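You operate a simulated robot arm through the tools that you are given. There is no shell and no other tool.

You are at the controls of a simulated robot arm. One attempt, no reset.

## Task
Fold both hand towels in three on the ironing board.
Fine: one outer third over the middle, then the other on top; they stay on the board.

Only the result counts: the job must be done as asked and must still hold three seconds after the hand-in. Knocking over, shifting, dropping, spilling or breaking anything else fails it. Flat cloth is picked up by pressing the open fingertips on it (5 to 10 N) and closing them slowly along it; thin cloth reads only 2 to 8 mm in the jaws.

## Robot
A 7-joint arm with a two-finger gripper, fixed in place. Base frame: the origin is on the floor under the middle of its stand, x ahead of it, y to its left, z up. Units: cm, rad, N and s.
With the tool pointing down near the work surface it reaches from about 32 to 80 cm from the base axis. Its first joint turns from -2.897 to 2.897 rad. Payload 2.45 kg.
Tool frame: the origin (TCP) lies between the finger pads and is the grasp point; the fingertips stand 2.7 cm ahead of it; z points along the fingers, y is the line along which they close. The gripper opens to 8 cm; its body begins 5.4 cm behind the TCP.
Orientation is told as [roll, pitch, yaw] about the base's x, y, z axes, in that order, counted from this pose: with the fingers straight down and closing along the base's y, the tool's x points along the base's -x, its y along +y and its z along -z.

## Interface
- The arm moves only by the tool arm_command. Its argument "motion" is text: rows parted by semicolons, each of 7 numbers parted by spaces: the gripper command, from -1 (fully open) to 1 (shut), values between in proportion, then the shift along the base's x, y, z in cm, then the turn, a rotation vector about the base's x, y, z in rad. In form: fingers x y z ax ay az; .... A call has 1 to 20 rows; each row is the pose to reach, as a shift and turn from the pose commanded when the call began. Each row takes 0.2 s and may step no farther than 5 cm and 0.15 rad from the row before; otherwise, or with a gripper value out of range, the whole call is refused. Where a pose cannot be reached the arm comes as near as it can. A force on the tool above 40 N (or 10 N above the force at the start of the call, whichever is more), or a blocked arm, ends the call early, and 0.2 s more pass. Each finger travels about 15.3 cm/s and halts on what it meets, pressing with about 21 N; the grip force reading is that of the motor and also rises with nothing between the fingers. The clock runs only during rows and for 0.2 s after the last one: add rows that repeat a pose to give the fingers time. The reply holds the time, the measured pose of the TCP, the force on the tool along the base axes, the opening and the grip force, in the units named above and with some noise, with the torque about the TCP (base axes, N m) and any sound that the robot's microphone picked up.
- Cameras (640 x 400 px; columns grow to the right, rows downward): "scene" is fixed at [22.17, 64.97, 157.02]; the picture's right is [-0.72, -0.69, 0.00], its down [-0.48, 0.50, -0.72] and it looks along [0.50, -0.52, -0.69] (base axes); focal length 332 px, centre (320, 200). "wrist" rides on the gripper at [6.3, 1.2, -7.9] in the tool frame; the picture's right is [-0.19, 0.98, 0.00], its down [-0.72, -0.14, -0.68] and it looks along [-0.67, -0.13, 0.73] (tool axes); focal length 226 px, centre (320, 200). There is no depth. A picture from a camera that has moved, and an enlarged one, comes with that camera's place and axes in the base frame and with its lens.
- grab_frame(camera): a new picture of that camera. It takes no simulated time.
- move_column(by): moves the trunk up (or, below 0, down) by that many cm; the arm rides with it, the base frame stays. It gives what a move gives, with no picture.
- zoom(camera, box): a new picture of the part [left, top, right, bottom] of that camera's present view, enlarged. It takes no simulated time.
- finish_job(): hands the job in; it is judged then, once.

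Nothing tells you positions but the pictures and the camera data. Unless the task says otherwise, let go and move clear before handing in.

The tools are called after "Call:" as a command line: name --argument value ..., lists and objects as JSON in quotes. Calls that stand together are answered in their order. arm_command: Moves the arm, as the interface text tells. Its arguments: {"type":"object","properties":{"motion":{"type":"string"}},"required":["motion"]} The other tools are called the same way: move_column (by) moves the trunk up or down; grab_frame (camera) takes a picture; zoom (camera, box) takes an enlarged picture of a part of a camera's view; finish_job () hands the job in.

At the start:

```text
time_s: 0.0
ee_pos: [48.77, -3.37, 113.25]
tool_rot: [-0.001, 0.0, 0.0]
contact_force: [-0.7, -1.2, 0.2]
torque: [0.04, 0.01, 0.0]
opening: 8.01
grasp_force: 0.1
trunk travel left (down, up): [-22.5, 31.5]
```

scene: 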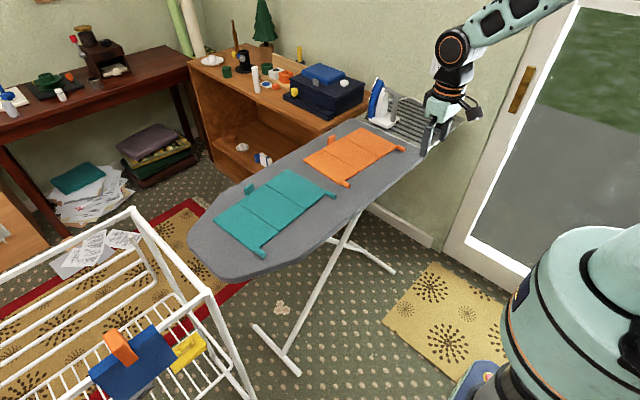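
wrist: 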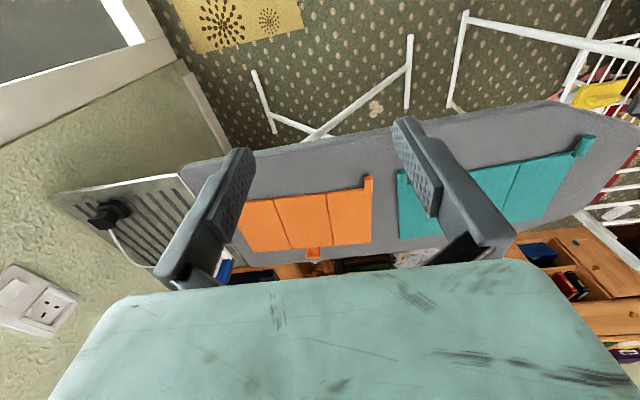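

I see an ironing board with an orange towel and a teal towel, each with fold lines and small tabs; the iron is at the right end of the board. I'll look closer before moving.

Call:
zoom --camera "scene" --box '[180, 150, 360, 270]'

Call:
zoom --camera "scene" --box '[280, 90, 460, 210]'

Call:
zoom --camera "wrist" --box '[200, 80, 640, 300]'

```text
3.33 times, centred on (270, 210) of scene
camera zoom: at [22.17, 64.97, 157.02], right [-0.72, -0.69, 0.0], down [-0.48, 0.5, -0.72], along [0.5, -0.52, -0.69], focal length 1108 px, centre (487, 167)
```

zoom: 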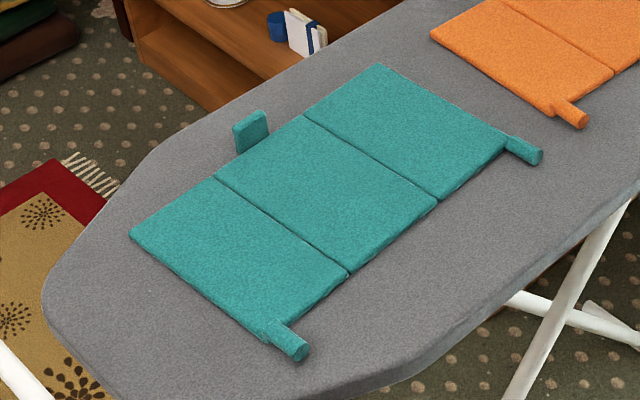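

```text
3.33 times, centred on (370, 150) of scene
camera zoom: at [22.17, 64.97, 157.02], right [-0.72, -0.69, 0.0], down [-0.48, 0.5, -0.72], along [0.5, -0.52, -0.69], focal length 1108 px, centre (153, 367)
```

zoom: 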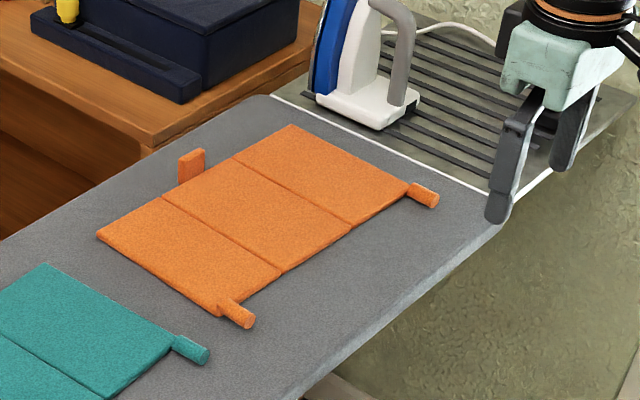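

```text
1.45 times, centred on (420, 190) of wrist
camera zoom: at [42.55, -2.19, 121.23], right [0.19, 0.98, 0.0], down [0.72, -0.14, 0.68], along [0.67, -0.13, -0.73], focal length 329 px, centre (174, 214)
```

zoom: 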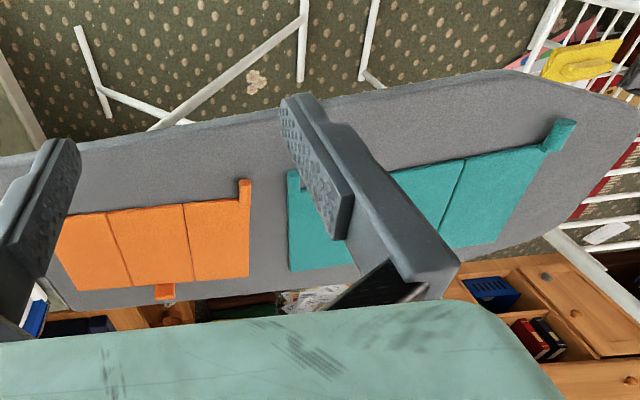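

Both towels lie as three hinged panels side by side along y. Each outer third has a round tab on the near side (x≈71), at y≈1.6 and -28 for orange and y≈37 and 8 for teal, and the board top is at z≈87. I'll go above the first orange tab with the fingers half closed and look closely.

Call:
arm_command --motion "-0.5 2.2 0.5 -0.5 0 0 0; 0 5 1 -1 0 0 0; 0 8 1.8 -2 0 0 0; 0 11 2.5 -4 0 0 0; 0 14 3.2 -6 0 0 0; 0 17 4 -8 0 0 0; 0 19 4.5 -9 0 0 0; 0 20.5 4.9 -10 0 0 0; 0 21 5 -10.5 0 0 0; 0 21 5 -10.5 0 0 0; 0 21 5 -10.5 0 0 0"

```text
time_s: 2.4
ee_pos: [69.85, 1.71, 102.74]
tool_rot: [0.0, -0.001, 0.0]
contact_force: [-0.6, 0.7, -0.6]
torque: [0.01, 0.0, -0.04]
opening: 3.98
grasp_force: 0.1
trunk travel left (down, up): [-22.5, 31.5]
```

Call:
grab_frame --camera "wrist"

Call:
grab_frame --camera "scene"

```text
taken
camera wrist: at [63.63, 2.87, 110.74], right [0.19, 0.98, 0.0], down [0.72, -0.14, 0.68], along [0.67, -0.13, -0.73], focal length 226 px, centre (320, 200)
```

wrist: 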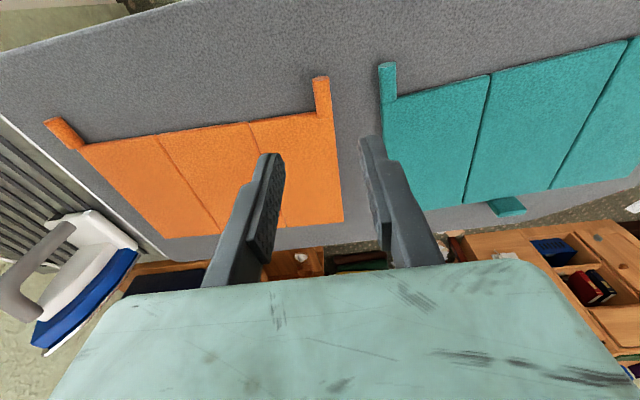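

```text
taken
```

scene: 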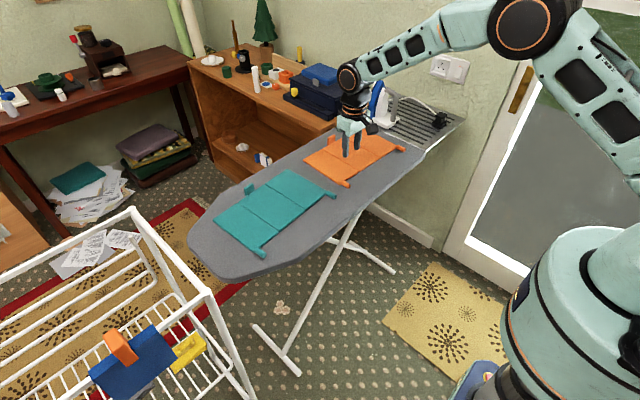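

The orange tab is at about x 69.6–73, y≈1.85. I'll lower above it with a narrower opening and look again before touching.

Call:
arm_command --motion "0.2 0.6 0.1 -2.5 0 0 0; 0.2 1.2 0.2 -5 0 0 0; 0.2 1.2 0.2 -7.5 0 0 0; 0.2 1.2 0.2 -9.2 0 0 0; 0.2 1.2 0.2 -9.7 0 0 0; 0.2 1.2 0.2 -9.7 0 0 0"

Call:
grab_frame --camera "wrist"

Call:
zoom --camera "scene" --box '[280, 90, 440, 190]'

```text
time_s: 3.8
ee_pos: [71.06, 1.99, 92.95]
tool_rot: [0.0, -0.001, 0.0]
contact_force: [0.5, -0.8, -0.9]
torque: [0.02, 0.0, 0.01]
opening: 3.22
grasp_force: 0.0
trunk travel left (down, up): [-22.5, 31.5]
```

```text
taken
camera wrist: at [64.74, 3.06, 100.93], right [0.19, 0.98, 0.0], down [0.72, -0.14, 0.68], along [0.67, -0.13, -0.73], focal length 226 px, centre (320, 200)
```

wrist: 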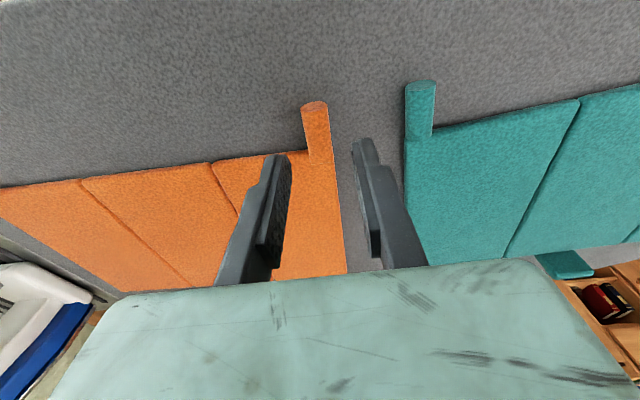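

```text
4.00 times, centred on (360, 140) of scene
camera zoom: at [22.17, 64.97, 157.02], right [-0.72, -0.69, 0.0], down [-0.48, 0.5, -0.72], along [0.5, -0.52, -0.69], focal length 1329 px, centre (160, 440)
```

zoom: 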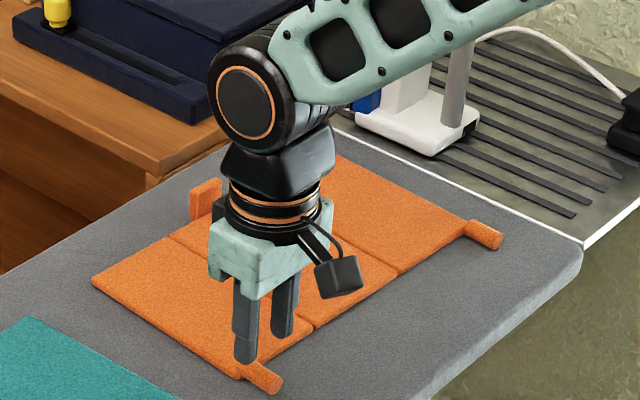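

The tab is about 1.5 cm thick at y≈1.75, between the fingers. I'll lower slowly until the fingertips just reach the board.

Call:
arm_command --motion "0.2 0 -0.08 -1 0 0 0; 0.2 0 -0.08 -2 0 0 0; 0.2 0 -0.08 -2.5 0 0 0; 0.2 0 -0.08 -3.0 0 0 0; 0.2 0 -0.08 -3.3 0 0 0; 0.2 0 -0.08 -3.3 0 0 0"

Call:
grab_frame --camera "wrist"

Call:
zoom --camera "scene" --box '[300, 130, 400, 192]'

```text
time_s: 5.2
ee_pos: [71.03, 1.75, 89.79]
tool_rot: [0.001, -0.001, 0.0]
contact_force: [0.6, -0.3, 1.1]
torque: [0.0, -0.02, 0.0]
opening: 3.2
grasp_force: 0.0
trunk travel left (down, up): [-22.5, 31.5]
```

```text
taken
camera wrist: at [64.72, 2.89, 97.73], right [0.19, 0.98, 0.0], down [0.72, -0.14, 0.68], along [0.67, -0.13, -0.73], focal length 226 px, centre (320, 200)
```

wrist: 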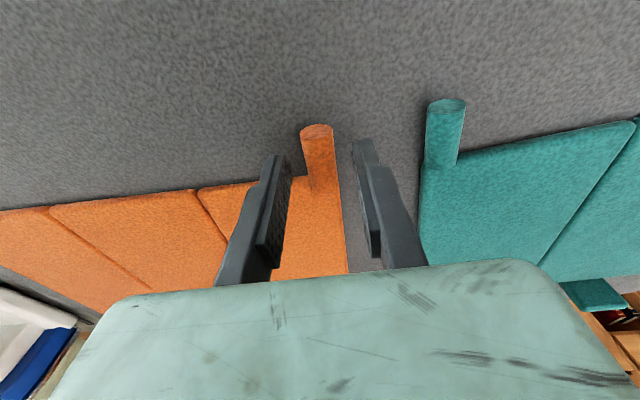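

```text
6.40 times, centred on (350, 161) of scene
camera zoom: at [22.17, 64.97, 157.02], right [-0.72, -0.69, 0.0], down [-0.48, 0.5, -0.72], along [0.5, -0.52, -0.69], focal length 2127 px, centre (128, 450)
```

zoom: 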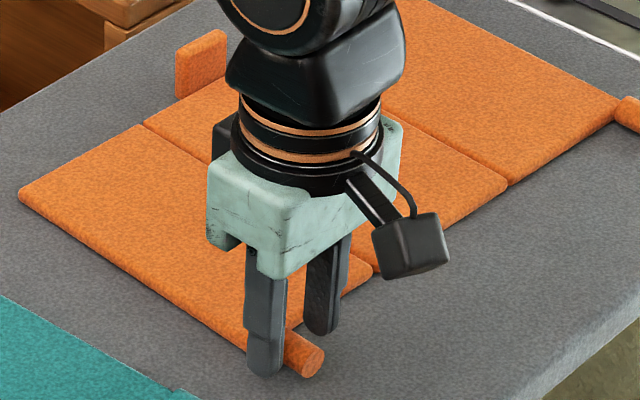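

No contact yet. I'll continue down in small steps.

Call:
arm_command --motion "0.2 0 0 -0.25 0 0 0; 0.2 0 0 -0.5 0 0 0; 0.2 0 0 -0.5 0 0 0"

```text
time_s: 6.0
ee_pos: [71.16, 1.84, 89.35]
tool_rot: [-0.002, -0.001, 0.001]
contact_force: [0.0, -0.1, 0.5]
torque: [-0.02, 0.01, 0.03]
opening: 3.2
grasp_force: 0.1
trunk travel left (down, up): [-22.5, 31.5]
```

Call:
arm_command --motion "0.2 0 0 -0.2 0 0 0; 0.2 0 0 -0.4 0 0 0; 0.2 0 0 -0.4 0 0 0"

```text
time_s: 6.8
ee_pos: [71.06, 1.7, 88.92]
tool_rot: [0.0, 0.001, -0.001]
contact_force: [1.2, -0.2, 0.6]
torque: [-0.03, -0.01, -0.05]
opening: 3.2
grasp_force: 0.0
trunk travel left (down, up): [-22.5, 31.5]
```

Call:
arm_command --motion "0.2 0 0 -0.2 0 0 0; 0.2 0 0 -0.4 0 0 0; 0.2 0 0 -0.4 0 0 0"

Call:
zoom --camera "wrist" --box '[220, 80, 480, 242]'

Call:
zoom --camera "scene" --box '[310, 150, 374, 190]'

```text
time_s: 7.6
ee_pos: [70.94, 1.79, 88.47]
tool_rot: [-0.001, 0.001, 0.0]
contact_force: [0.0, -0.1, 0.4]
torque: [0.03, 0.0, 0.0]
opening: 3.22
grasp_force: 0.1
trunk travel left (down, up): [-22.5, 31.5]
```

```text
2.46 times, centred on (350, 161) of wrist
camera zoom: at [64.74, 2.94, 96.39], right [0.19, 0.98, 0.0], down [0.72, -0.14, 0.68], along [0.67, -0.13, -0.73], focal length 556 px, centre (246, 296)
```

zoom: 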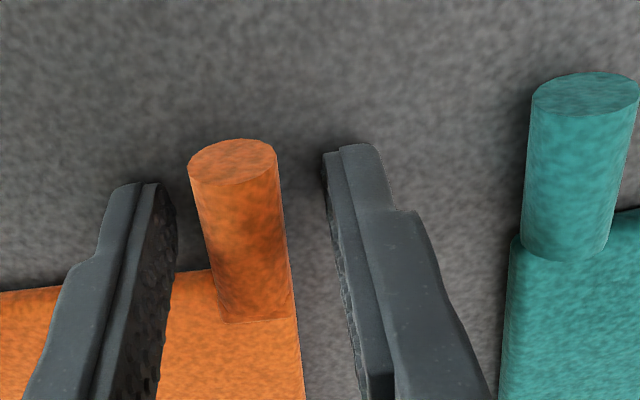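

```text
10.00 times, centred on (342, 170) of scene
camera zoom: at [22.17, 64.97, 157.02], right [-0.72, -0.69, 0.0], down [-0.48, 0.5, -0.72], along [0.5, -0.52, -0.69], focal length 3323 px, centre (100, 500)
```

zoom: 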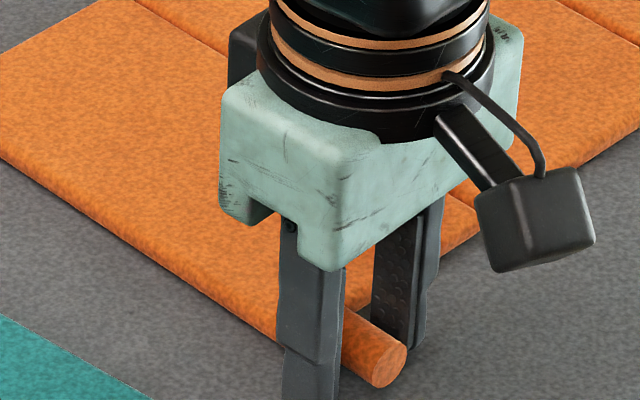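

Call:
arm_command --motion "0.2 0 0 -0.2 0 0 0; 0.2 0 0 -0.4 0 0 0; 0.2 0 0 -0.4 0 0 0"

```text
time_s: 8.4
ee_pos: [71.0, 1.8, 88.39]
tool_rot: [0.001, -0.005, 0.0]
contact_force: [-5.1, 1.5, 30.1]
torque: [0.02, 0.37, 0.01]
opening: 3.17
grasp_force: 0.1
trunk travel left (down, up): [-22.5, 31.5]
```

Board contact is at TCP z≈88.4, so the board top is at z≈85.7. I'll raise slightly and close slowly on the tab.

Call:
arm_command --motion "0.2 0 0 0.6 0 0 0; 0.35 0 0 0.6 0 0 0; 0.45 0 0 0.6 0 0 0; 0.5 0 0 0.6 0 0 0; 0.55 0 0 0.6 0 0 0; 0.6 0 0 0.6 0 0 0; 0.65 0 0 0.6 0 0 0; 0.8 0 0 0.6 0 0 0; 1 0 0 0.6 0 0 0; 1 0 0 0.6 0 0 0"

Call:
zoom --camera "wrist" --box '[220, 80, 480, 242]'

```text
time_s: 10.6
ee_pos: [71.04, 1.81, 88.55]
tool_rot: [-0.001, 0.001, 0.0]
contact_force: [-1.5, 0.5, -0.4]
torque: [0.04, 0.02, -0.29]
opening: 1.61
grasp_force: 21.1
trunk travel left (down, up): [-22.5, 31.5]
```

```text
2.46 times, centred on (350, 161) of wrist
camera zoom: at [64.81, 2.95, 96.56], right [0.19, 0.98, 0.0], down [0.72, -0.14, 0.68], along [0.67, -0.13, -0.73], focal length 556 px, centre (246, 296)
```

zoom: 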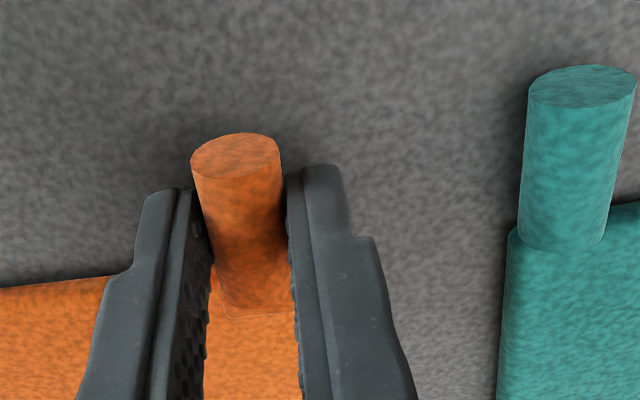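

The tab is held with a 1.6 cm opening, and its hinge is at y≈-7, about 8.8 cm away. I'll swing it up along the arc while turning the tool with the panel, and check after the first part.

Call:
arm_command --motion "1 -0.002 -0.25 0.87 0.1 0 0; 1 -0.008 -0.58 1.71 0.2 0 0; 1 -0.017 -1.0 2.51 0.3 0 0; 1 -0.031 -1.49 3.27 0.4 0 0; 1 -0.031 -1.49 3.27 0.4 0 0"

Call:
grab_frame --camera "wrist"

Call:
zoom --camera "scene" --box '[280, 90, 440, 190]'

```text
time_s: 11.8
ee_pos: [70.89, 0.3, 92.03]
tool_rot: [0.402, 0.0, 0.001]
contact_force: [-0.4, -0.6, 0.4]
torque: [0.02, 0.02, -0.06]
opening: 1.57
grasp_force: 20.8
trunk travel left (down, up): [-22.5, 31.5]
```

```text
taken
camera wrist: at [64.63, -1.75, 99.85], right [0.19, 0.9, 0.38], down [0.72, -0.4, 0.57], along [0.67, 0.17, -0.72], focal length 226 px, centre (320, 200)
```

wrist: 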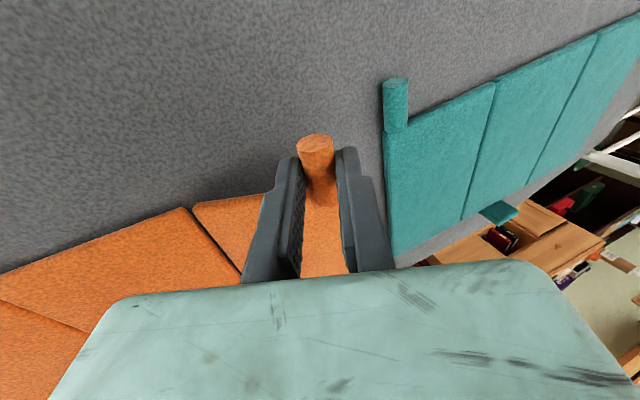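

```text
4.00 times, centred on (360, 140) of scene
camera zoom: at [22.17, 64.97, 157.02], right [-0.72, -0.69, 0.0], down [-0.48, 0.5, -0.72], along [0.5, -0.52, -0.69], focal length 1329 px, centre (160, 440)
```

zoom: 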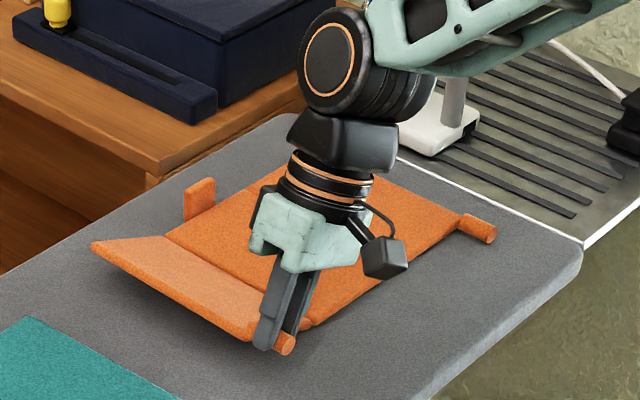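

The panel lifts cleanly about its crease and the middle stays flat. I'll continue along the arc.

Call:
arm_command --motion "1 -0.016 -0.57 0.70 0.1 0 0; 1 -0.037 -1.20 1.35 0.2 0 0; 1 -0.06 -1.90 1.92 0.3 0 0; 1 -0.086 -2.65 2.43 0.4 0 0; 1 -0.116 -3.44 2.85 0.5 0 0; 1 -0.147 -4.28 3.2 0.6 0 0; 1 -0.147 -4.28 3.2 0.6 0 0"

Call:
grab_frame --camera "wrist"

Call:
zoom --camera "scene" --box '[280, 90, 440, 190]'

```text
time_s: 13.4
ee_pos: [70.85, -3.89, 95.2]
tool_rot: [1.002, -0.001, 0.001]
contact_force: [0.1, 1.4, 3.5]
torque: [0.07, 0.0, 0.0]
opening: 1.56
grasp_force: 21.1
trunk travel left (down, up): [-22.5, 31.5]
```

```text
taken
camera wrist: at [64.59, -10.01, 100.55], right [0.19, 0.53, 0.83], down [0.72, -0.65, 0.25], along [0.67, 0.55, -0.51], focal length 226 px, centre (320, 200)
```

wrist: 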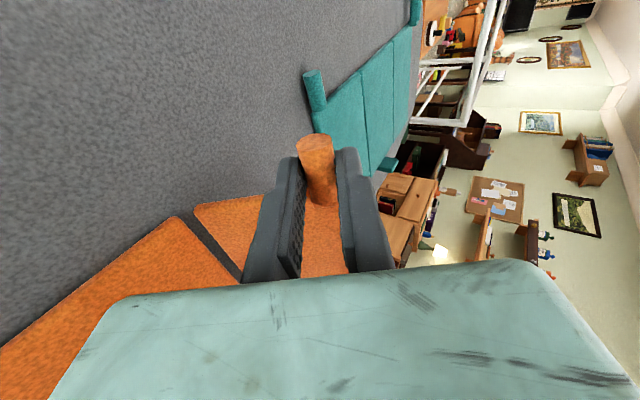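

```text
4.00 times, centred on (360, 140) of scene
camera zoom: at [22.17, 64.97, 157.02], right [-0.72, -0.69, 0.0], down [-0.48, 0.5, -0.72], along [0.5, -0.52, -0.69], focal length 1329 px, centre (160, 440)
```

zoom: 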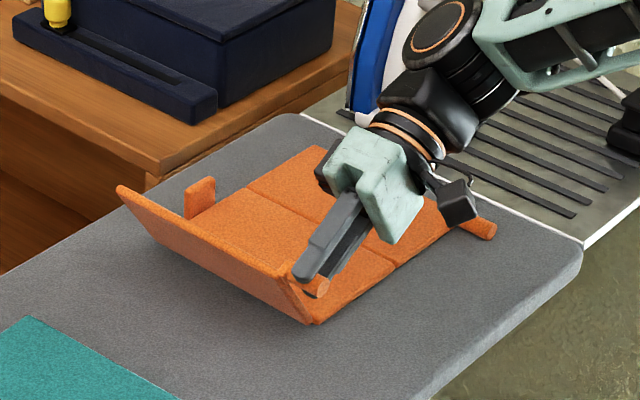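

Call:
zoom --camera "scene" --box '[330, 40, 490, 140]'

```text
4.00 times, centred on (410, 90) of scene
camera zoom: at [22.17, 64.97, 157.02], right [-0.72, -0.69, 0.0], down [-0.48, 0.5, -0.72], along [0.5, -0.52, -0.69], focal length 1329 px, centre (-40, 640)
```

zoom: 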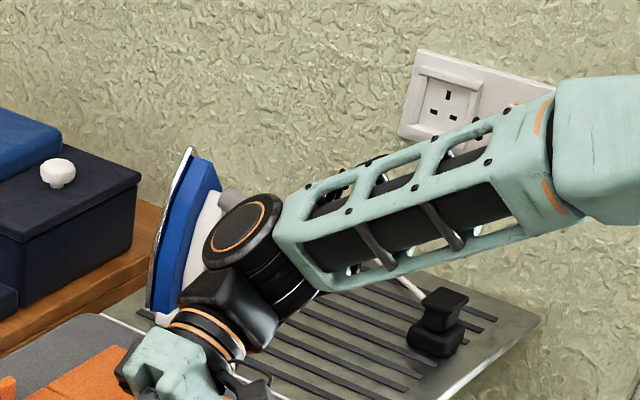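

The panel stands at about 60°. The iron is near where the wrist would go next, so I'll lean the tool back upright while carrying the tab on and letting it turn in the grip. I'll test a small step first.

Call:
arm_command --motion "1 -0.02 -0.47 0.49 -0.075 0 0; 1 -0.04 -0.93 0.967 -0.15 0 0; 1 -0.04 -0.93 0.967 -0.15 0 0"

Call:
zoom --camera "scene" --box '[280, 90, 440, 190]'

Call:
grab_frame --camera "wrist"

```text
time_s: 14.2
ee_pos: [70.77, -4.94, 96.29]
tool_rot: [0.849, 0.001, -0.002]
contact_force: [0.0, -0.7, -1.2]
torque: [0.06, 0.11, 0.0]
opening: 1.55
grasp_force: 21.2
trunk travel left (down, up): [-22.5, 31.5]
```

```text
4.00 times, centred on (360, 140) of scene
camera zoom: at [22.17, 64.97, 157.02], right [-0.72, -0.69, 0.0], down [-0.48, 0.5, -0.72], along [0.5, -0.52, -0.69], focal length 1329 px, centre (160, 440)
```

zoom: 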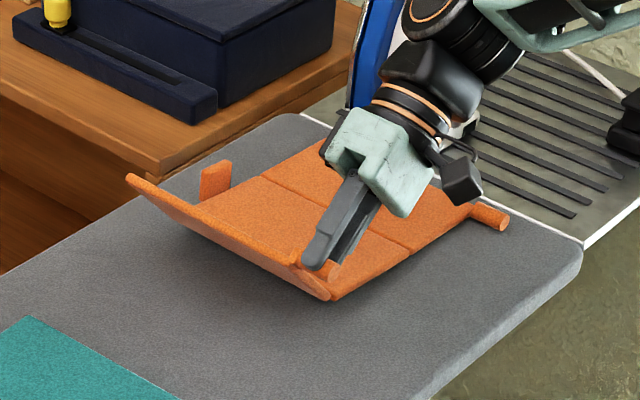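

```text
taken
camera wrist: at [64.51, -10.14, 102.39], right [0.19, 0.65, 0.74], down [0.72, -0.61, 0.34], along [0.67, 0.46, -0.58], focal length 226 px, centre (320, 200)
```

wrist: 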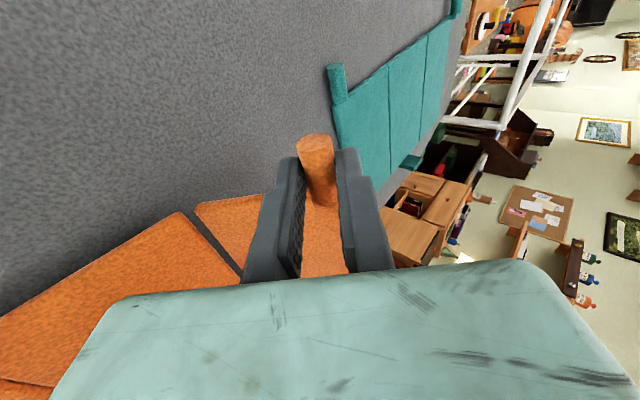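

The tab did not turn in the grip, and the towel crept about 1 cm and lifted slightly at the crease. I'll ease the grip in small steps so the tab can turn between the pads, watching the grip force.

Call:
arm_command --motion "0.8 0 0 0 0 0 0; 0.7 0 0 0 0 0 0; 0.66 0 0 0 0 0 0"

```text
time_s: 15.0
ee_pos: [70.74, -4.91, 96.24]
tool_rot: [0.849, 0.0, -0.001]
contact_force: [0.1, -0.2, -0.6]
torque: [0.0, 0.12, 0.03]
opening: 1.54
grasp_force: 21.7
trunk travel left (down, up): [-22.5, 31.5]
```

Call:
arm_command --motion "0.64 0 0 0 0 0 0; 0.63 0 0 0 0 0 0"

```text
time_s: 15.6
ee_pos: [70.88, -4.81, 96.25]
tool_rot: [0.851, 0.001, 0.0]
contact_force: [-0.9, -0.1, 0.0]
torque: [0.02, 0.06, -0.23]
opening: 1.65
grasp_force: 20.5
trunk travel left (down, up): [-22.5, 31.5]
```

Call:
arm_command --motion "0.62 0 0 0 0 0 0; 0.615 0 0 0 0 0 0"

Call:
zoom --camera "scene" --box '[280, 90, 440, 190]'

```text
time_s: 16.2
ee_pos: [70.87, -4.89, 96.22]
tool_rot: [0.849, -0.001, 0.0]
contact_force: [-1.5, 1.2, -1.9]
torque: [0.02, 0.15, -0.22]
opening: 1.61
grasp_force: 20.9
trunk travel left (down, up): [-22.5, 31.5]
```

```text
4.00 times, centred on (360, 140) of scene
camera zoom: at [22.17, 64.97, 157.02], right [-0.72, -0.69, 0.0], down [-0.48, 0.5, -0.72], along [0.5, -0.52, -0.69], focal length 1329 px, centre (160, 440)
```

zoom: 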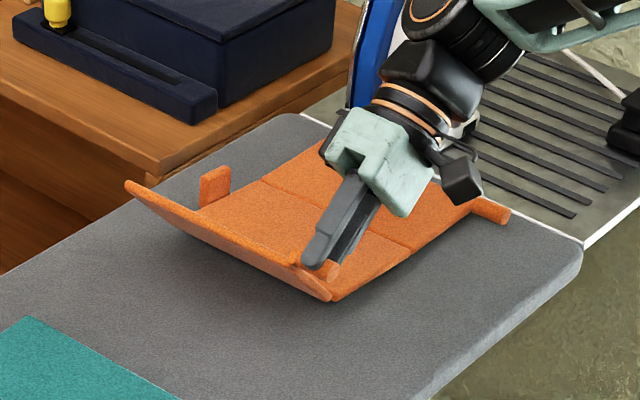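

The grip only holds or releases, with nothing between. I'll lay the panel back down along the same arc and regrasp with the tool pitched back toward the base, so the wrist stays clear of the iron when the panel goes past vertical.

Call:
arm_command --motion "1 0.02 0.46 -0.48 0.075 0 0; 1 0.04 0.93 -0.967 0.15 0 0; 1 0.07 1.765 -1.312 0.05 0 0; 1 0.10 2.561 -1.739 -0.05 0 0; 1 0.127 3.31 -2.243 -0.15 0 0; 1 0.15 4.006 -2.819 -0.25 0 0; 1 0.171 4.64 -3.462 -0.35 0 0; 1 0.187 5.2075 -4.165 -0.45 0 0; 1 0.187 5.2075 -4.165 -0.45 0 0"

Call:
zoom --camera "scene" --box '[280, 90, 440, 190]'

```text
time_s: 18.2
ee_pos: [71.05, 0.33, 91.86]
tool_rot: [0.398, 0.001, 0.0]
contact_force: [0.6, -0.4, 0.1]
torque: [0.04, -0.02, -0.06]
opening: 1.55
grasp_force: 21.0
trunk travel left (down, up): [-22.5, 31.5]
```

```text
4.00 times, centred on (360, 140) of scene
camera zoom: at [22.17, 64.97, 157.02], right [-0.72, -0.69, 0.0], down [-0.48, 0.5, -0.72], along [0.5, -0.52, -0.69], focal length 1329 px, centre (160, 440)
```

zoom: 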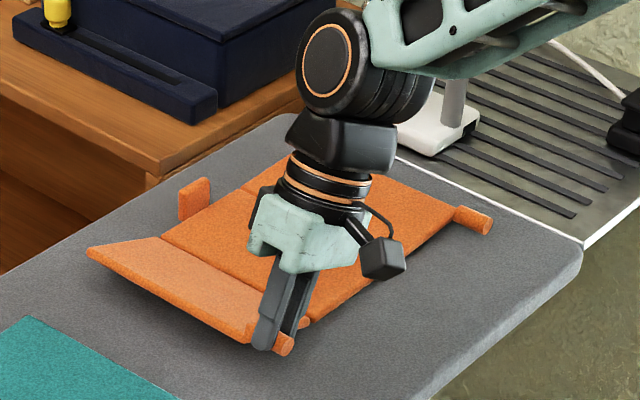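

Call:
arm_command --motion "1 0.014 0.494 -0.756 -0.1 0 0; 1 0.023 0.91 -1.557 -0.2 0 0; 1 0.029 1.245 -2.396 -0.3 0 0; 1 0.031 1.493 -3.265 -0.4 0 0; 0.5 0.031 1.493 -3.265 -0.4 0 0; 0.3 0.031 1.493 -3.265 -0.4 0 0; 0.1 0.031 1.493 -3.265 -0.4 0 0; 0.1 0.031 1.493 -2.265 -0.4 0 0; 0.1 0.031 1.493 0 -0.4 0 0; 0.1 0.031 1.493 2 -0.4 0 0; 0.1 0.031 1.493 2 -0.4 0 0"

Call:
grab_frame --camera "wrist"

Call:
zoom --camera "scene" --box '[280, 90, 440, 190]'

```text
time_s: 20.6
ee_pos: [71.2, 1.79, 93.91]
tool_rot: [0.0, 0.0, 0.0]
contact_force: [-0.8, -0.7, -1.0]
torque: [0.0, 0.0, 0.0]
opening: 3.62
grasp_force: 0.0
trunk travel left (down, up): [-22.5, 31.5]
```

```text
taken
camera wrist: at [64.9, 2.95, 101.93], right [0.19, 0.98, 0.0], down [0.72, -0.14, 0.68], along [0.67, -0.13, -0.73], focal length 226 px, centre (320, 200)
```

wrist: 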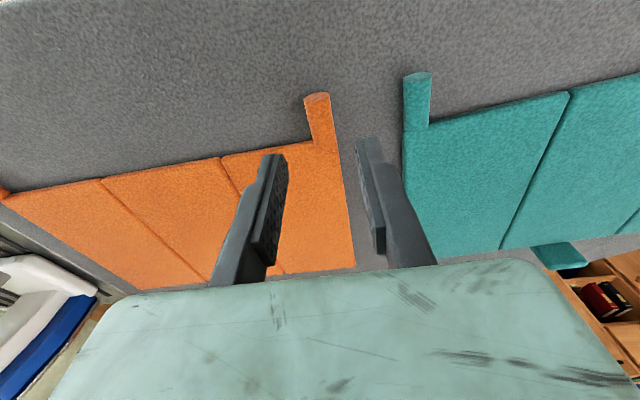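

```text
4.00 times, centred on (360, 140) of scene
camera zoom: at [22.17, 64.97, 157.02], right [-0.72, -0.69, 0.0], down [-0.48, 0.5, -0.72], along [0.5, -0.52, -0.69], focal length 1329 px, centre (160, 440)
```

zoom: 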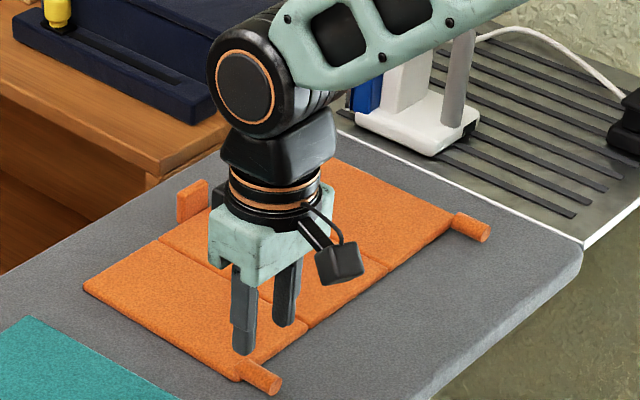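

The towel is flat again near its first place, with its tab at y≈1.8. I'll pitch the tool back 0.6 rad above the tab, with the fingers pointing forward and down.

Call:
arm_command --motion "0.2 -0.2 0 0.3 0 -0.12 0; 0.2 -0.4 0 0.6 0 -0.24 0; 0.2 -0.6 0 0.6 0 -0.36 0; 0.2 -0.8 0.05 0.6 0 -0.48 0; 0.2 -0.8 0.05 0.6 0 -0.6 0; 0.2 -0.8 0.05 0.6 0 -0.6 0"

Call:
grab_frame --camera "wrist"

Call:
zoom --camera "scene" --box '[280, 90, 440, 190]'

```text
time_s: 22.0
ee_pos: [70.16, 1.83, 94.56]
tool_rot: [0.001, -0.6, 0.001]
contact_force: [0.4, 0.4, -0.6]
torque: [0.01, -0.01, 0.04]
opening: 3.2
grasp_force: 0.0
trunk travel left (down, up): [-22.5, 31.5]
```

```text
taken
camera wrist: at [60.57, 2.95, 97.63], right [0.16, 0.98, 0.11], down [0.21, -0.14, 0.97], along [0.97, -0.13, -0.23], focal length 226 px, centre (320, 200)
```

wrist: 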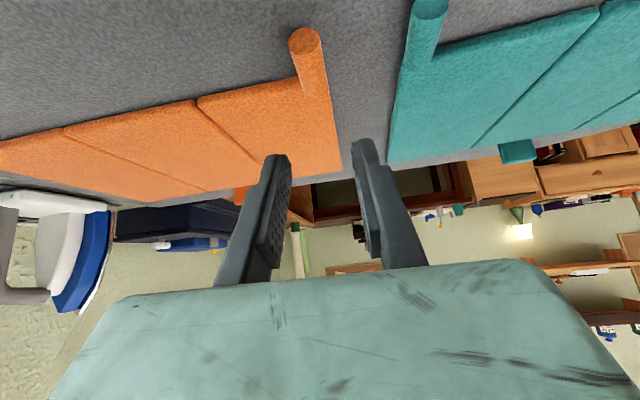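

```text
4.00 times, centred on (360, 140) of scene
camera zoom: at [22.17, 64.97, 157.02], right [-0.72, -0.69, 0.0], down [-0.48, 0.5, -0.72], along [0.5, -0.52, -0.69], focal length 1329 px, centre (160, 440)
```

zoom: 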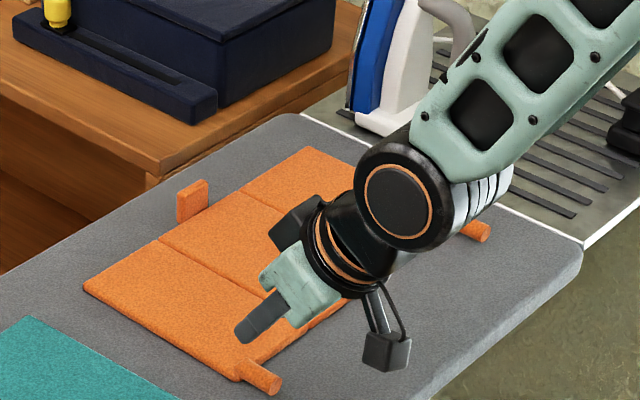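

Clear so far. I'll lower onto the tab at this pitch.

Call:
arm_command --motion "0.2 0 0 -1.5 0 0 0; 0.2 0 0 -3 0 0 0; 0.2 0 0 -4.2 0 0 0; 0.2 0 0 -4.8 0 0 0; 0.2 0 0 -5.2 0 0 0; 0.2 0 0 -5.2 0 0 0"

Call:
zoom --camera "wrist" --box '[220, 60, 480, 222]'

Call:
zoom --camera "scene" --box '[310, 140, 390, 190]'

```text
time_s: 23.4
ee_pos: [70.28, 1.75, 89.33]
tool_rot: [0.0, -0.6, 0.001]
contact_force: [-0.6, -0.1, 0.8]
torque: [-0.02, -0.01, 0.01]
opening: 3.24
grasp_force: 0.1
trunk travel left (down, up): [-22.5, 31.5]
```

```text
2.46 times, centred on (350, 141) of wrist
camera zoom: at [60.57, 2.88, 92.31], right [0.16, 0.98, 0.11], down [0.21, -0.14, 0.97], along [0.97, -0.13, -0.23], focal length 556 px, centre (246, 345)
```

zoom: 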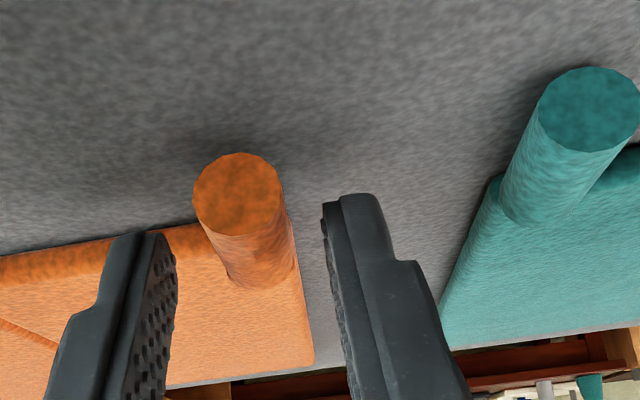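

```text
8.00 times, centred on (350, 165) of scene
camera zoom: at [22.17, 64.97, 157.02], right [-0.72, -0.69, 0.0], down [-0.48, 0.5, -0.72], along [0.5, -0.52, -0.69], focal length 2658 px, centre (80, 480)
```

zoom: 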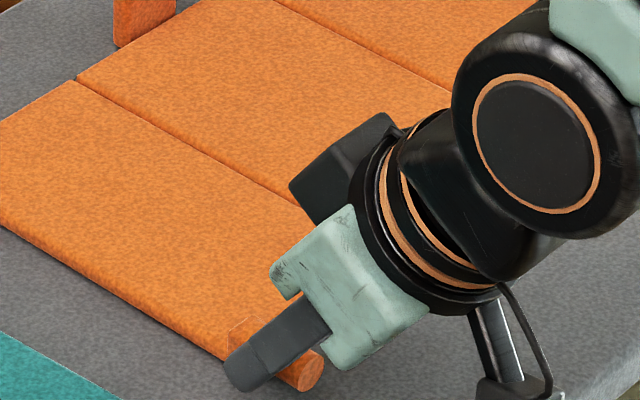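

Call:
arm_command --motion "0.2 0 0.02 -0.3 0 0 0; 0.2 0 0.02 -0.55 0 0 0; 0.2 0 0.02 -0.55 0 0 0"

Call:
zoom --camera "wrist" --box '[220, 60, 480, 222]'

```text
time_s: 24.2
ee_pos: [70.25, 1.87, 88.75]
tool_rot: [0.0, -0.601, 0.001]
contact_force: [-0.3, -0.4, -1.0]
torque: [0.0, -0.02, 0.02]
opening: 3.19
grasp_force: 0.0
trunk travel left (down, up): [-22.5, 31.5]
```

```text
2.46 times, centred on (350, 141) of wrist
camera zoom: at [60.6, 2.92, 91.76], right [0.16, 0.98, 0.11], down [0.21, -0.14, 0.97], along [0.96, -0.13, -0.23], focal length 556 px, centre (246, 345)
```

zoom: 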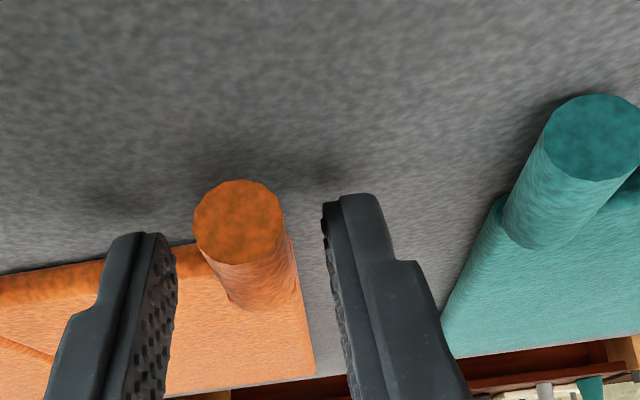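

Call:
arm_command --motion "0.3 0 0 0 0 0 0; 0.4 0 0 0 0 0 0; 0.5 0 0 0 0 0 0; 0.55 0 0 0 0 0 0; 0.6 0 0 0 0 0 0; 0.65 0 0 0 0 0 0; 0.8 0 0 0 0 0 0; 1 0 0 0 0 0 0; 1 0 0 0 0 0 0"

Call:
zoom --camera "wrist" --box '[220, 60, 480, 222]'

```text
time_s: 26.2
ee_pos: [70.33, 1.82, 88.78]
tool_rot: [-0.001, -0.6, 0.002]
contact_force: [-1.1, -0.4, 1.1]
torque: [0.0, 0.04, 0.0]
opening: 1.54
grasp_force: 20.9
trunk travel left (down, up): [-22.5, 31.5]
```

```text
2.46 times, centred on (350, 141) of wrist
camera zoom: at [60.6, 2.92, 91.76], right [0.16, 0.98, 0.11], down [0.21, -0.14, 0.97], along [0.96, -0.13, -0.23], focal length 556 px, centre (246, 345)
```

zoom: 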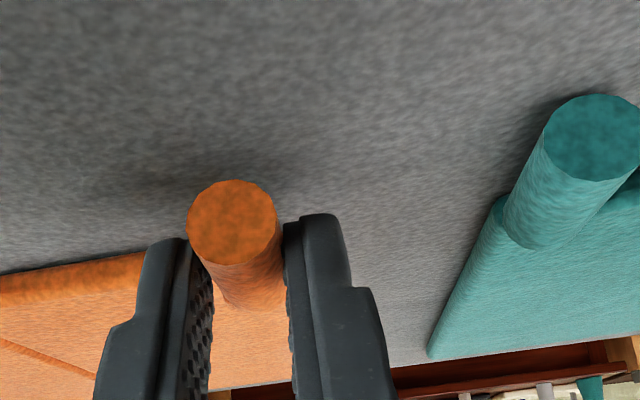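

The tab is gripped at the new pitch. I'll swing the panel up along the arc to about 1.0 rad and check.

Call:
arm_command --motion "1 0 -0.264 0.883 0.1 0 0; 1 -0.005 -0.616 1.734 0.2 0 0; 1 -0.01 -1.05 2.547 0.3 0 0; 1 -0.015 -1.563 3.312 0.4 0 0; 1 -0.02 -2.15 4.02 0.5 0 0; 1 -0.03 -2.805 4.669 0.6 0 0; 1 -0.04 -3.522 5.248 0.7 0 0; 1 -0.055 -4.293 5.753 0.8 0 0; 1 -0.07 -5.11 6.178 0.9 0 0; 1 -0.08 -5.966 6.52 1.0 0 0; 1 -0.08 -5.966 6.52 1.0 0 0"

Call:
zoom --camera "scene" --box '[280, 90, 440, 190]'

Call:
grab_frame --camera "scene"

```text
time_s: 28.6
ee_pos: [69.96, -3.98, 95.23]
tool_rot: [1.086, -0.31, -0.523]
contact_force: [0.1, 5.1, 8.0]
torque: [0.13, -0.11, 0.07]
opening: 1.52
grasp_force: 21.4
trunk travel left (down, up): [-22.5, 31.5]
```

```text
4.00 times, centred on (360, 140) of scene
camera zoom: at [22.17, 64.97, 157.02], right [-0.72, -0.69, 0.0], down [-0.48, 0.5, -0.72], along [0.5, -0.52, -0.69], focal length 1329 px, centre (160, 440)
```

zoom: 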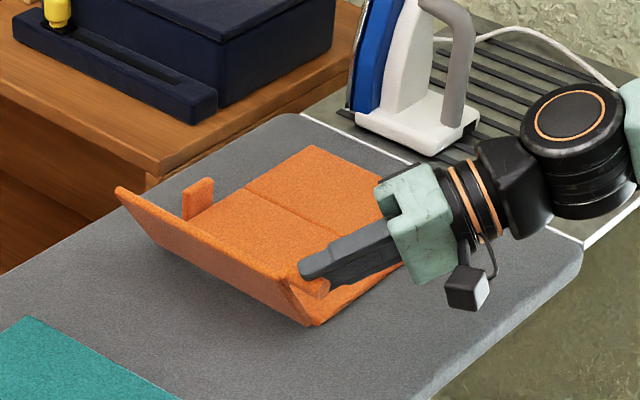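

```text
taken
```

scene: 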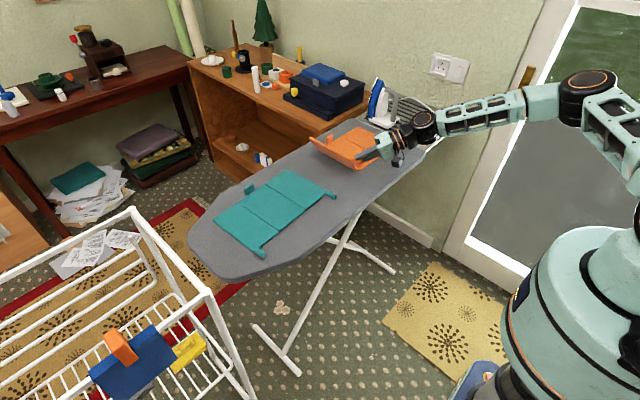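

The panel is near 60°, the arm is well clear of the iron, and the towel has stayed put. I'll continue toward vertical, easing the slight downward press.

Call:
arm_command --motion "1 -0.015 -0.835 0.344 0.1 0 0; 1 -0.03 -1.741 0.559 0.2 0 0; 1 -0.05 -2.67 0.637 0.3 0 0; 1 -0.07 -3.6 0.624 0.4 0 0; 1 -0.07 -3.6 0.624 0.4 0 0"

Call:
zoom --camera "scene" --box '[280, 90, 440, 190]'

Call:
grab_frame --camera "scene"

Call:
grab_frame --camera "wrist"

```text
time_s: 29.8
ee_pos: [69.96, -7.59, 96.1]
tool_rot: [1.429, -0.098, -0.594]
contact_force: [-0.8, 2.6, 13.9]
torque: [0.21, -0.12, 0.06]
opening: 1.55
grasp_force: 20.7
trunk travel left (down, up): [-22.5, 31.5]
```

```text
4.00 times, centred on (360, 140) of scene
camera zoom: at [22.17, 64.97, 157.02], right [-0.72, -0.69, 0.0], down [-0.48, 0.5, -0.72], along [0.5, -0.52, -0.69], focal length 1329 px, centre (160, 440)
```

zoom: 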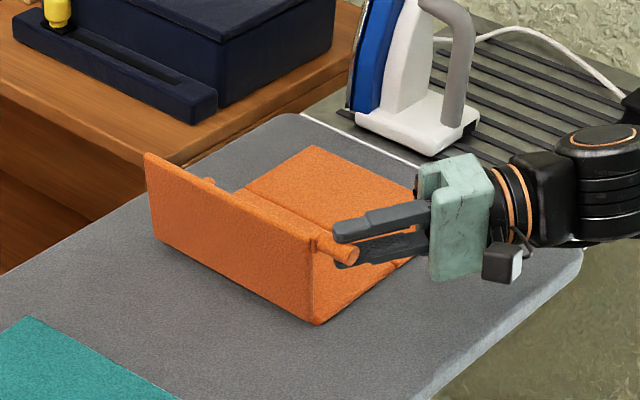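

```text
taken
```

scene: 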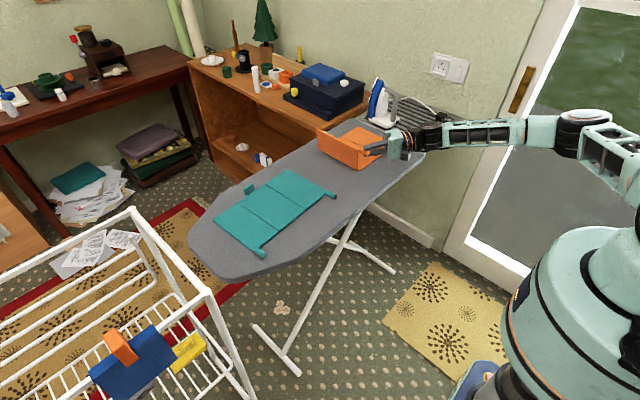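

```text
taken
camera wrist: at [60.36, -10.55, 97.83], right [0.16, 0.06, 0.99], down [0.21, -0.98, 0.02], along [0.97, 0.2, -0.17], focal length 226 px, centre (320, 200)
```

wrist: 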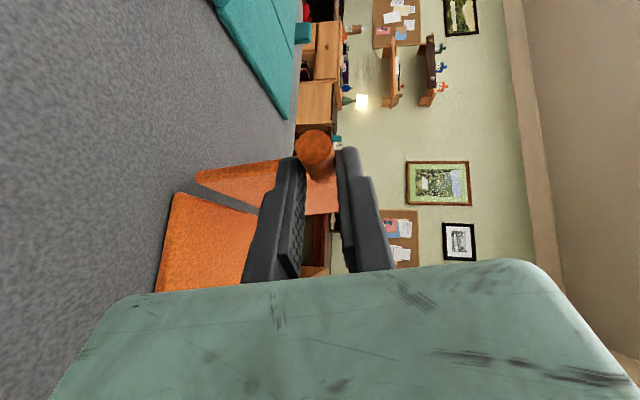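

The panel is almost vertical with the arm clear of everything. The path needs to run a little higher because the hinge sits at the panel's top face. I'll carry on just past vertical.

Call:
arm_command --motion "1 -0.01 -0.09 0.2 0.05 0 0; 1 -0.02 -0.545 0.16 0.1 0 0; 1 -0.03 -1.44 0.0 0.2 0 0; 1 -0.05 -2.32 -0.25 0.3 0 0; 1 -0.06 -2.754 -0.41 0.35 0 0; 1 -0.06 -2.754 -0.41 0.35 0 0"

Call:
zoom --camera "scene" --box '[280, 90, 440, 190]'

Call:
grab_frame --camera "wrist"

```text
time_s: 31.2
ee_pos: [69.95, -10.4, 95.57]
tool_rot: [1.721, 0.101, -0.594]
contact_force: [1.3, -1.7, 8.3]
torque: [0.14, -0.1, 0.01]
opening: 1.55
grasp_force: 21.4
trunk travel left (down, up): [-22.5, 31.5]
```

```text
4.00 times, centred on (360, 140) of scene
camera zoom: at [22.17, 64.97, 157.02], right [-0.72, -0.69, 0.0], down [-0.48, 0.5, -0.72], along [0.5, -0.52, -0.69], focal length 1329 px, centre (160, 440)
```

zoom: 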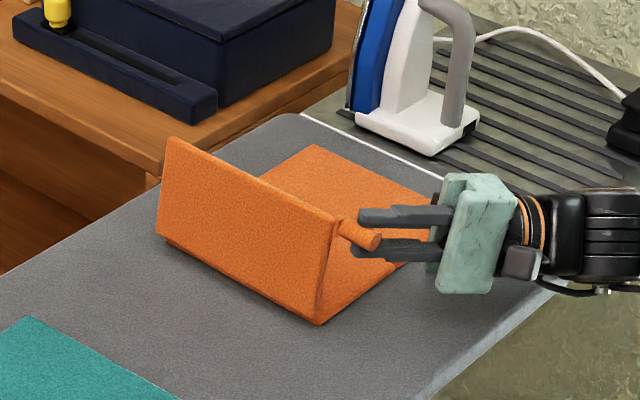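

```text
taken
camera wrist: at [60.3, -13.7, 96.25], right [0.16, -0.28, 0.95], down [0.21, -0.93, -0.31], along [0.97, 0.25, -0.09], focal length 226 px, centre (320, 200)
```

wrist: 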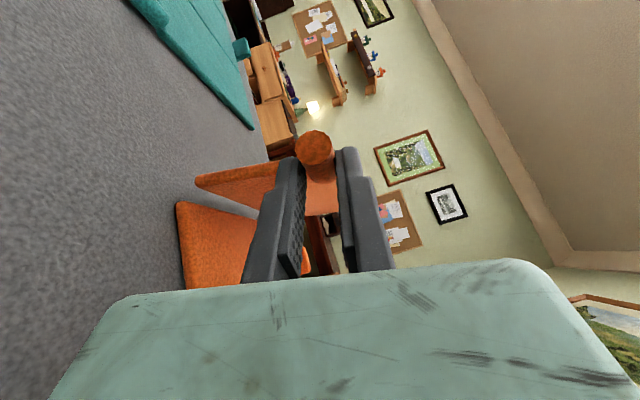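

The panel is past vertical. I'll open the fingers a little so it leans over onto the lower finger.

Call:
arm_command --motion "0.55 0 0 0 0 0 0; 0.5 0 0 0 0 0 0; 0.45 0 0 0 0 0 0; 0.45 0 0 0 0 0 0"

Call:
zoom --camera "scene" --box '[280, 90, 440, 190]'

Call:
grab_frame --camera "wrist"

```text
time_s: 32.2
ee_pos: [70.05, -10.4, 95.53]
tool_rot: [1.72, 0.1, -0.591]
contact_force: [-0.2, -0.3, 0.2]
torque: [-0.01, 0.02, 0.0]
opening: 2.2
grasp_force: 0.1
trunk travel left (down, up): [-22.5, 31.5]
```

```text
4.00 times, centred on (360, 140) of scene
camera zoom: at [22.17, 64.97, 157.02], right [-0.72, -0.69, 0.0], down [-0.48, 0.5, -0.72], along [0.5, -0.52, -0.69], focal length 1329 px, centre (160, 440)
```

zoom: 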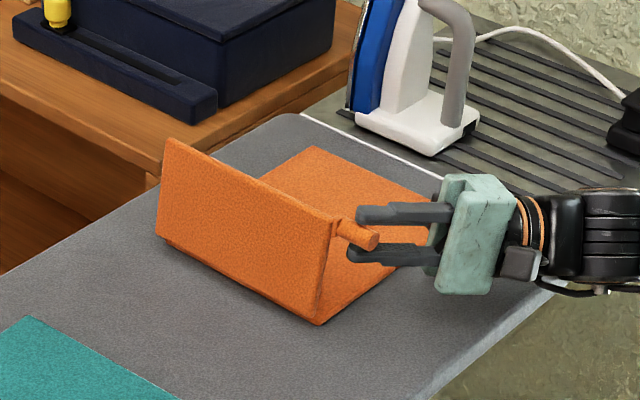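

```text
taken
camera wrist: at [60.34, -13.66, 96.18], right [0.16, -0.28, 0.95], down [0.21, -0.93, -0.31], along [0.96, 0.25, -0.09], focal length 226 px, centre (320, 200)
```

wrist: 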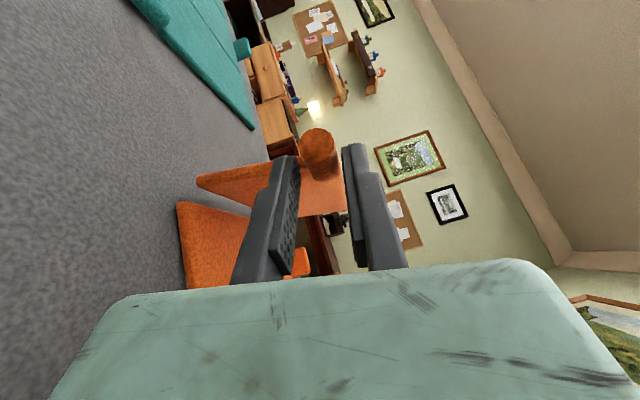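

The panel stays standing past vertical by itself (some hinge friction). I'll slide the fingers off the tab toward the base, rise, turn the tool back upright and then push the panel over from behind.

Call:
arm_command --motion "0.45 -1.5 0 0 0 0 0; 0.45 -3 0 0 0 0 0; 0.45 -4.5 0 0 0 0 0; 0.45 -6 0 0 0 0 0; 0.45 -6 0 2.5 0 0 0; 0.45 -6 0 5 -0.1 0 0; 0.45 -6 0 8 -0.25 0 0; 0.45 -6 0.5 10.5 -0.4 0 0; 0.45 -6 1 12 -0.55 0 0; 0.45 -6 1.5 12 -0.7 0 0; 0.45 -6 2 12 -0.85 0 0; 0.45 -6 2.5 12 -1.0 0 0; 0.45 -6 3 12 -1.15 0 0; 0.45 -6 3.5 12 -1.3 0 0; 0.45 -6 4 12 -1.45 0 0; 0.45 -6 4.5 12 -1.6 0 0; 0.45 -6 5 12 -1.75 0 0; 0.45 -6 5 12 -1.75 0 0"

Call:
grab_frame --camera "scene"

Call:
grab_frame --camera "wrist"

```text
time_s: 36.0
ee_pos: [63.9, -5.41, 107.62]
tool_rot: [-0.001, -0.599, 0.0]
contact_force: [0.0, 0.0, -1.2]
torque: [-0.02, 0.0, 0.03]
opening: 2.19
grasp_force: 0.1
trunk travel left (down, up): [-22.5, 31.5]
```

```text
taken
```

scene: 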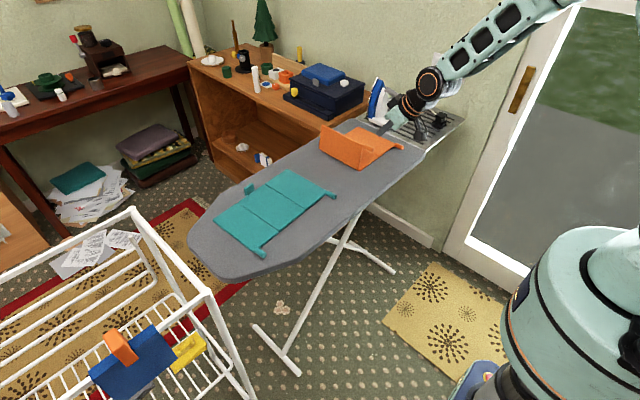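

```text
taken
camera wrist: at [54.28, -4.31, 110.57], right [0.16, 0.98, 0.11], down [0.21, -0.14, 0.97], along [0.97, -0.13, -0.23], focal length 226 px, centre (320, 200)
```

wrist: 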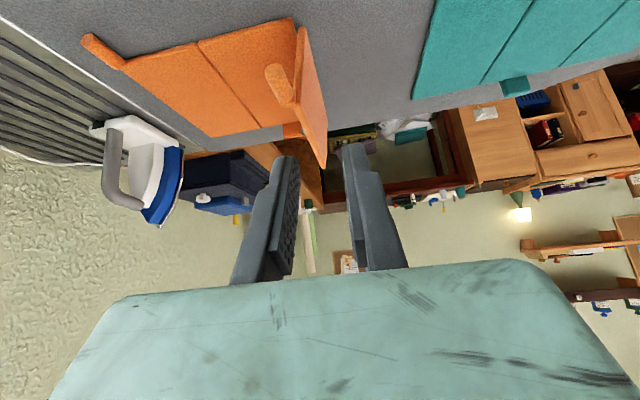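

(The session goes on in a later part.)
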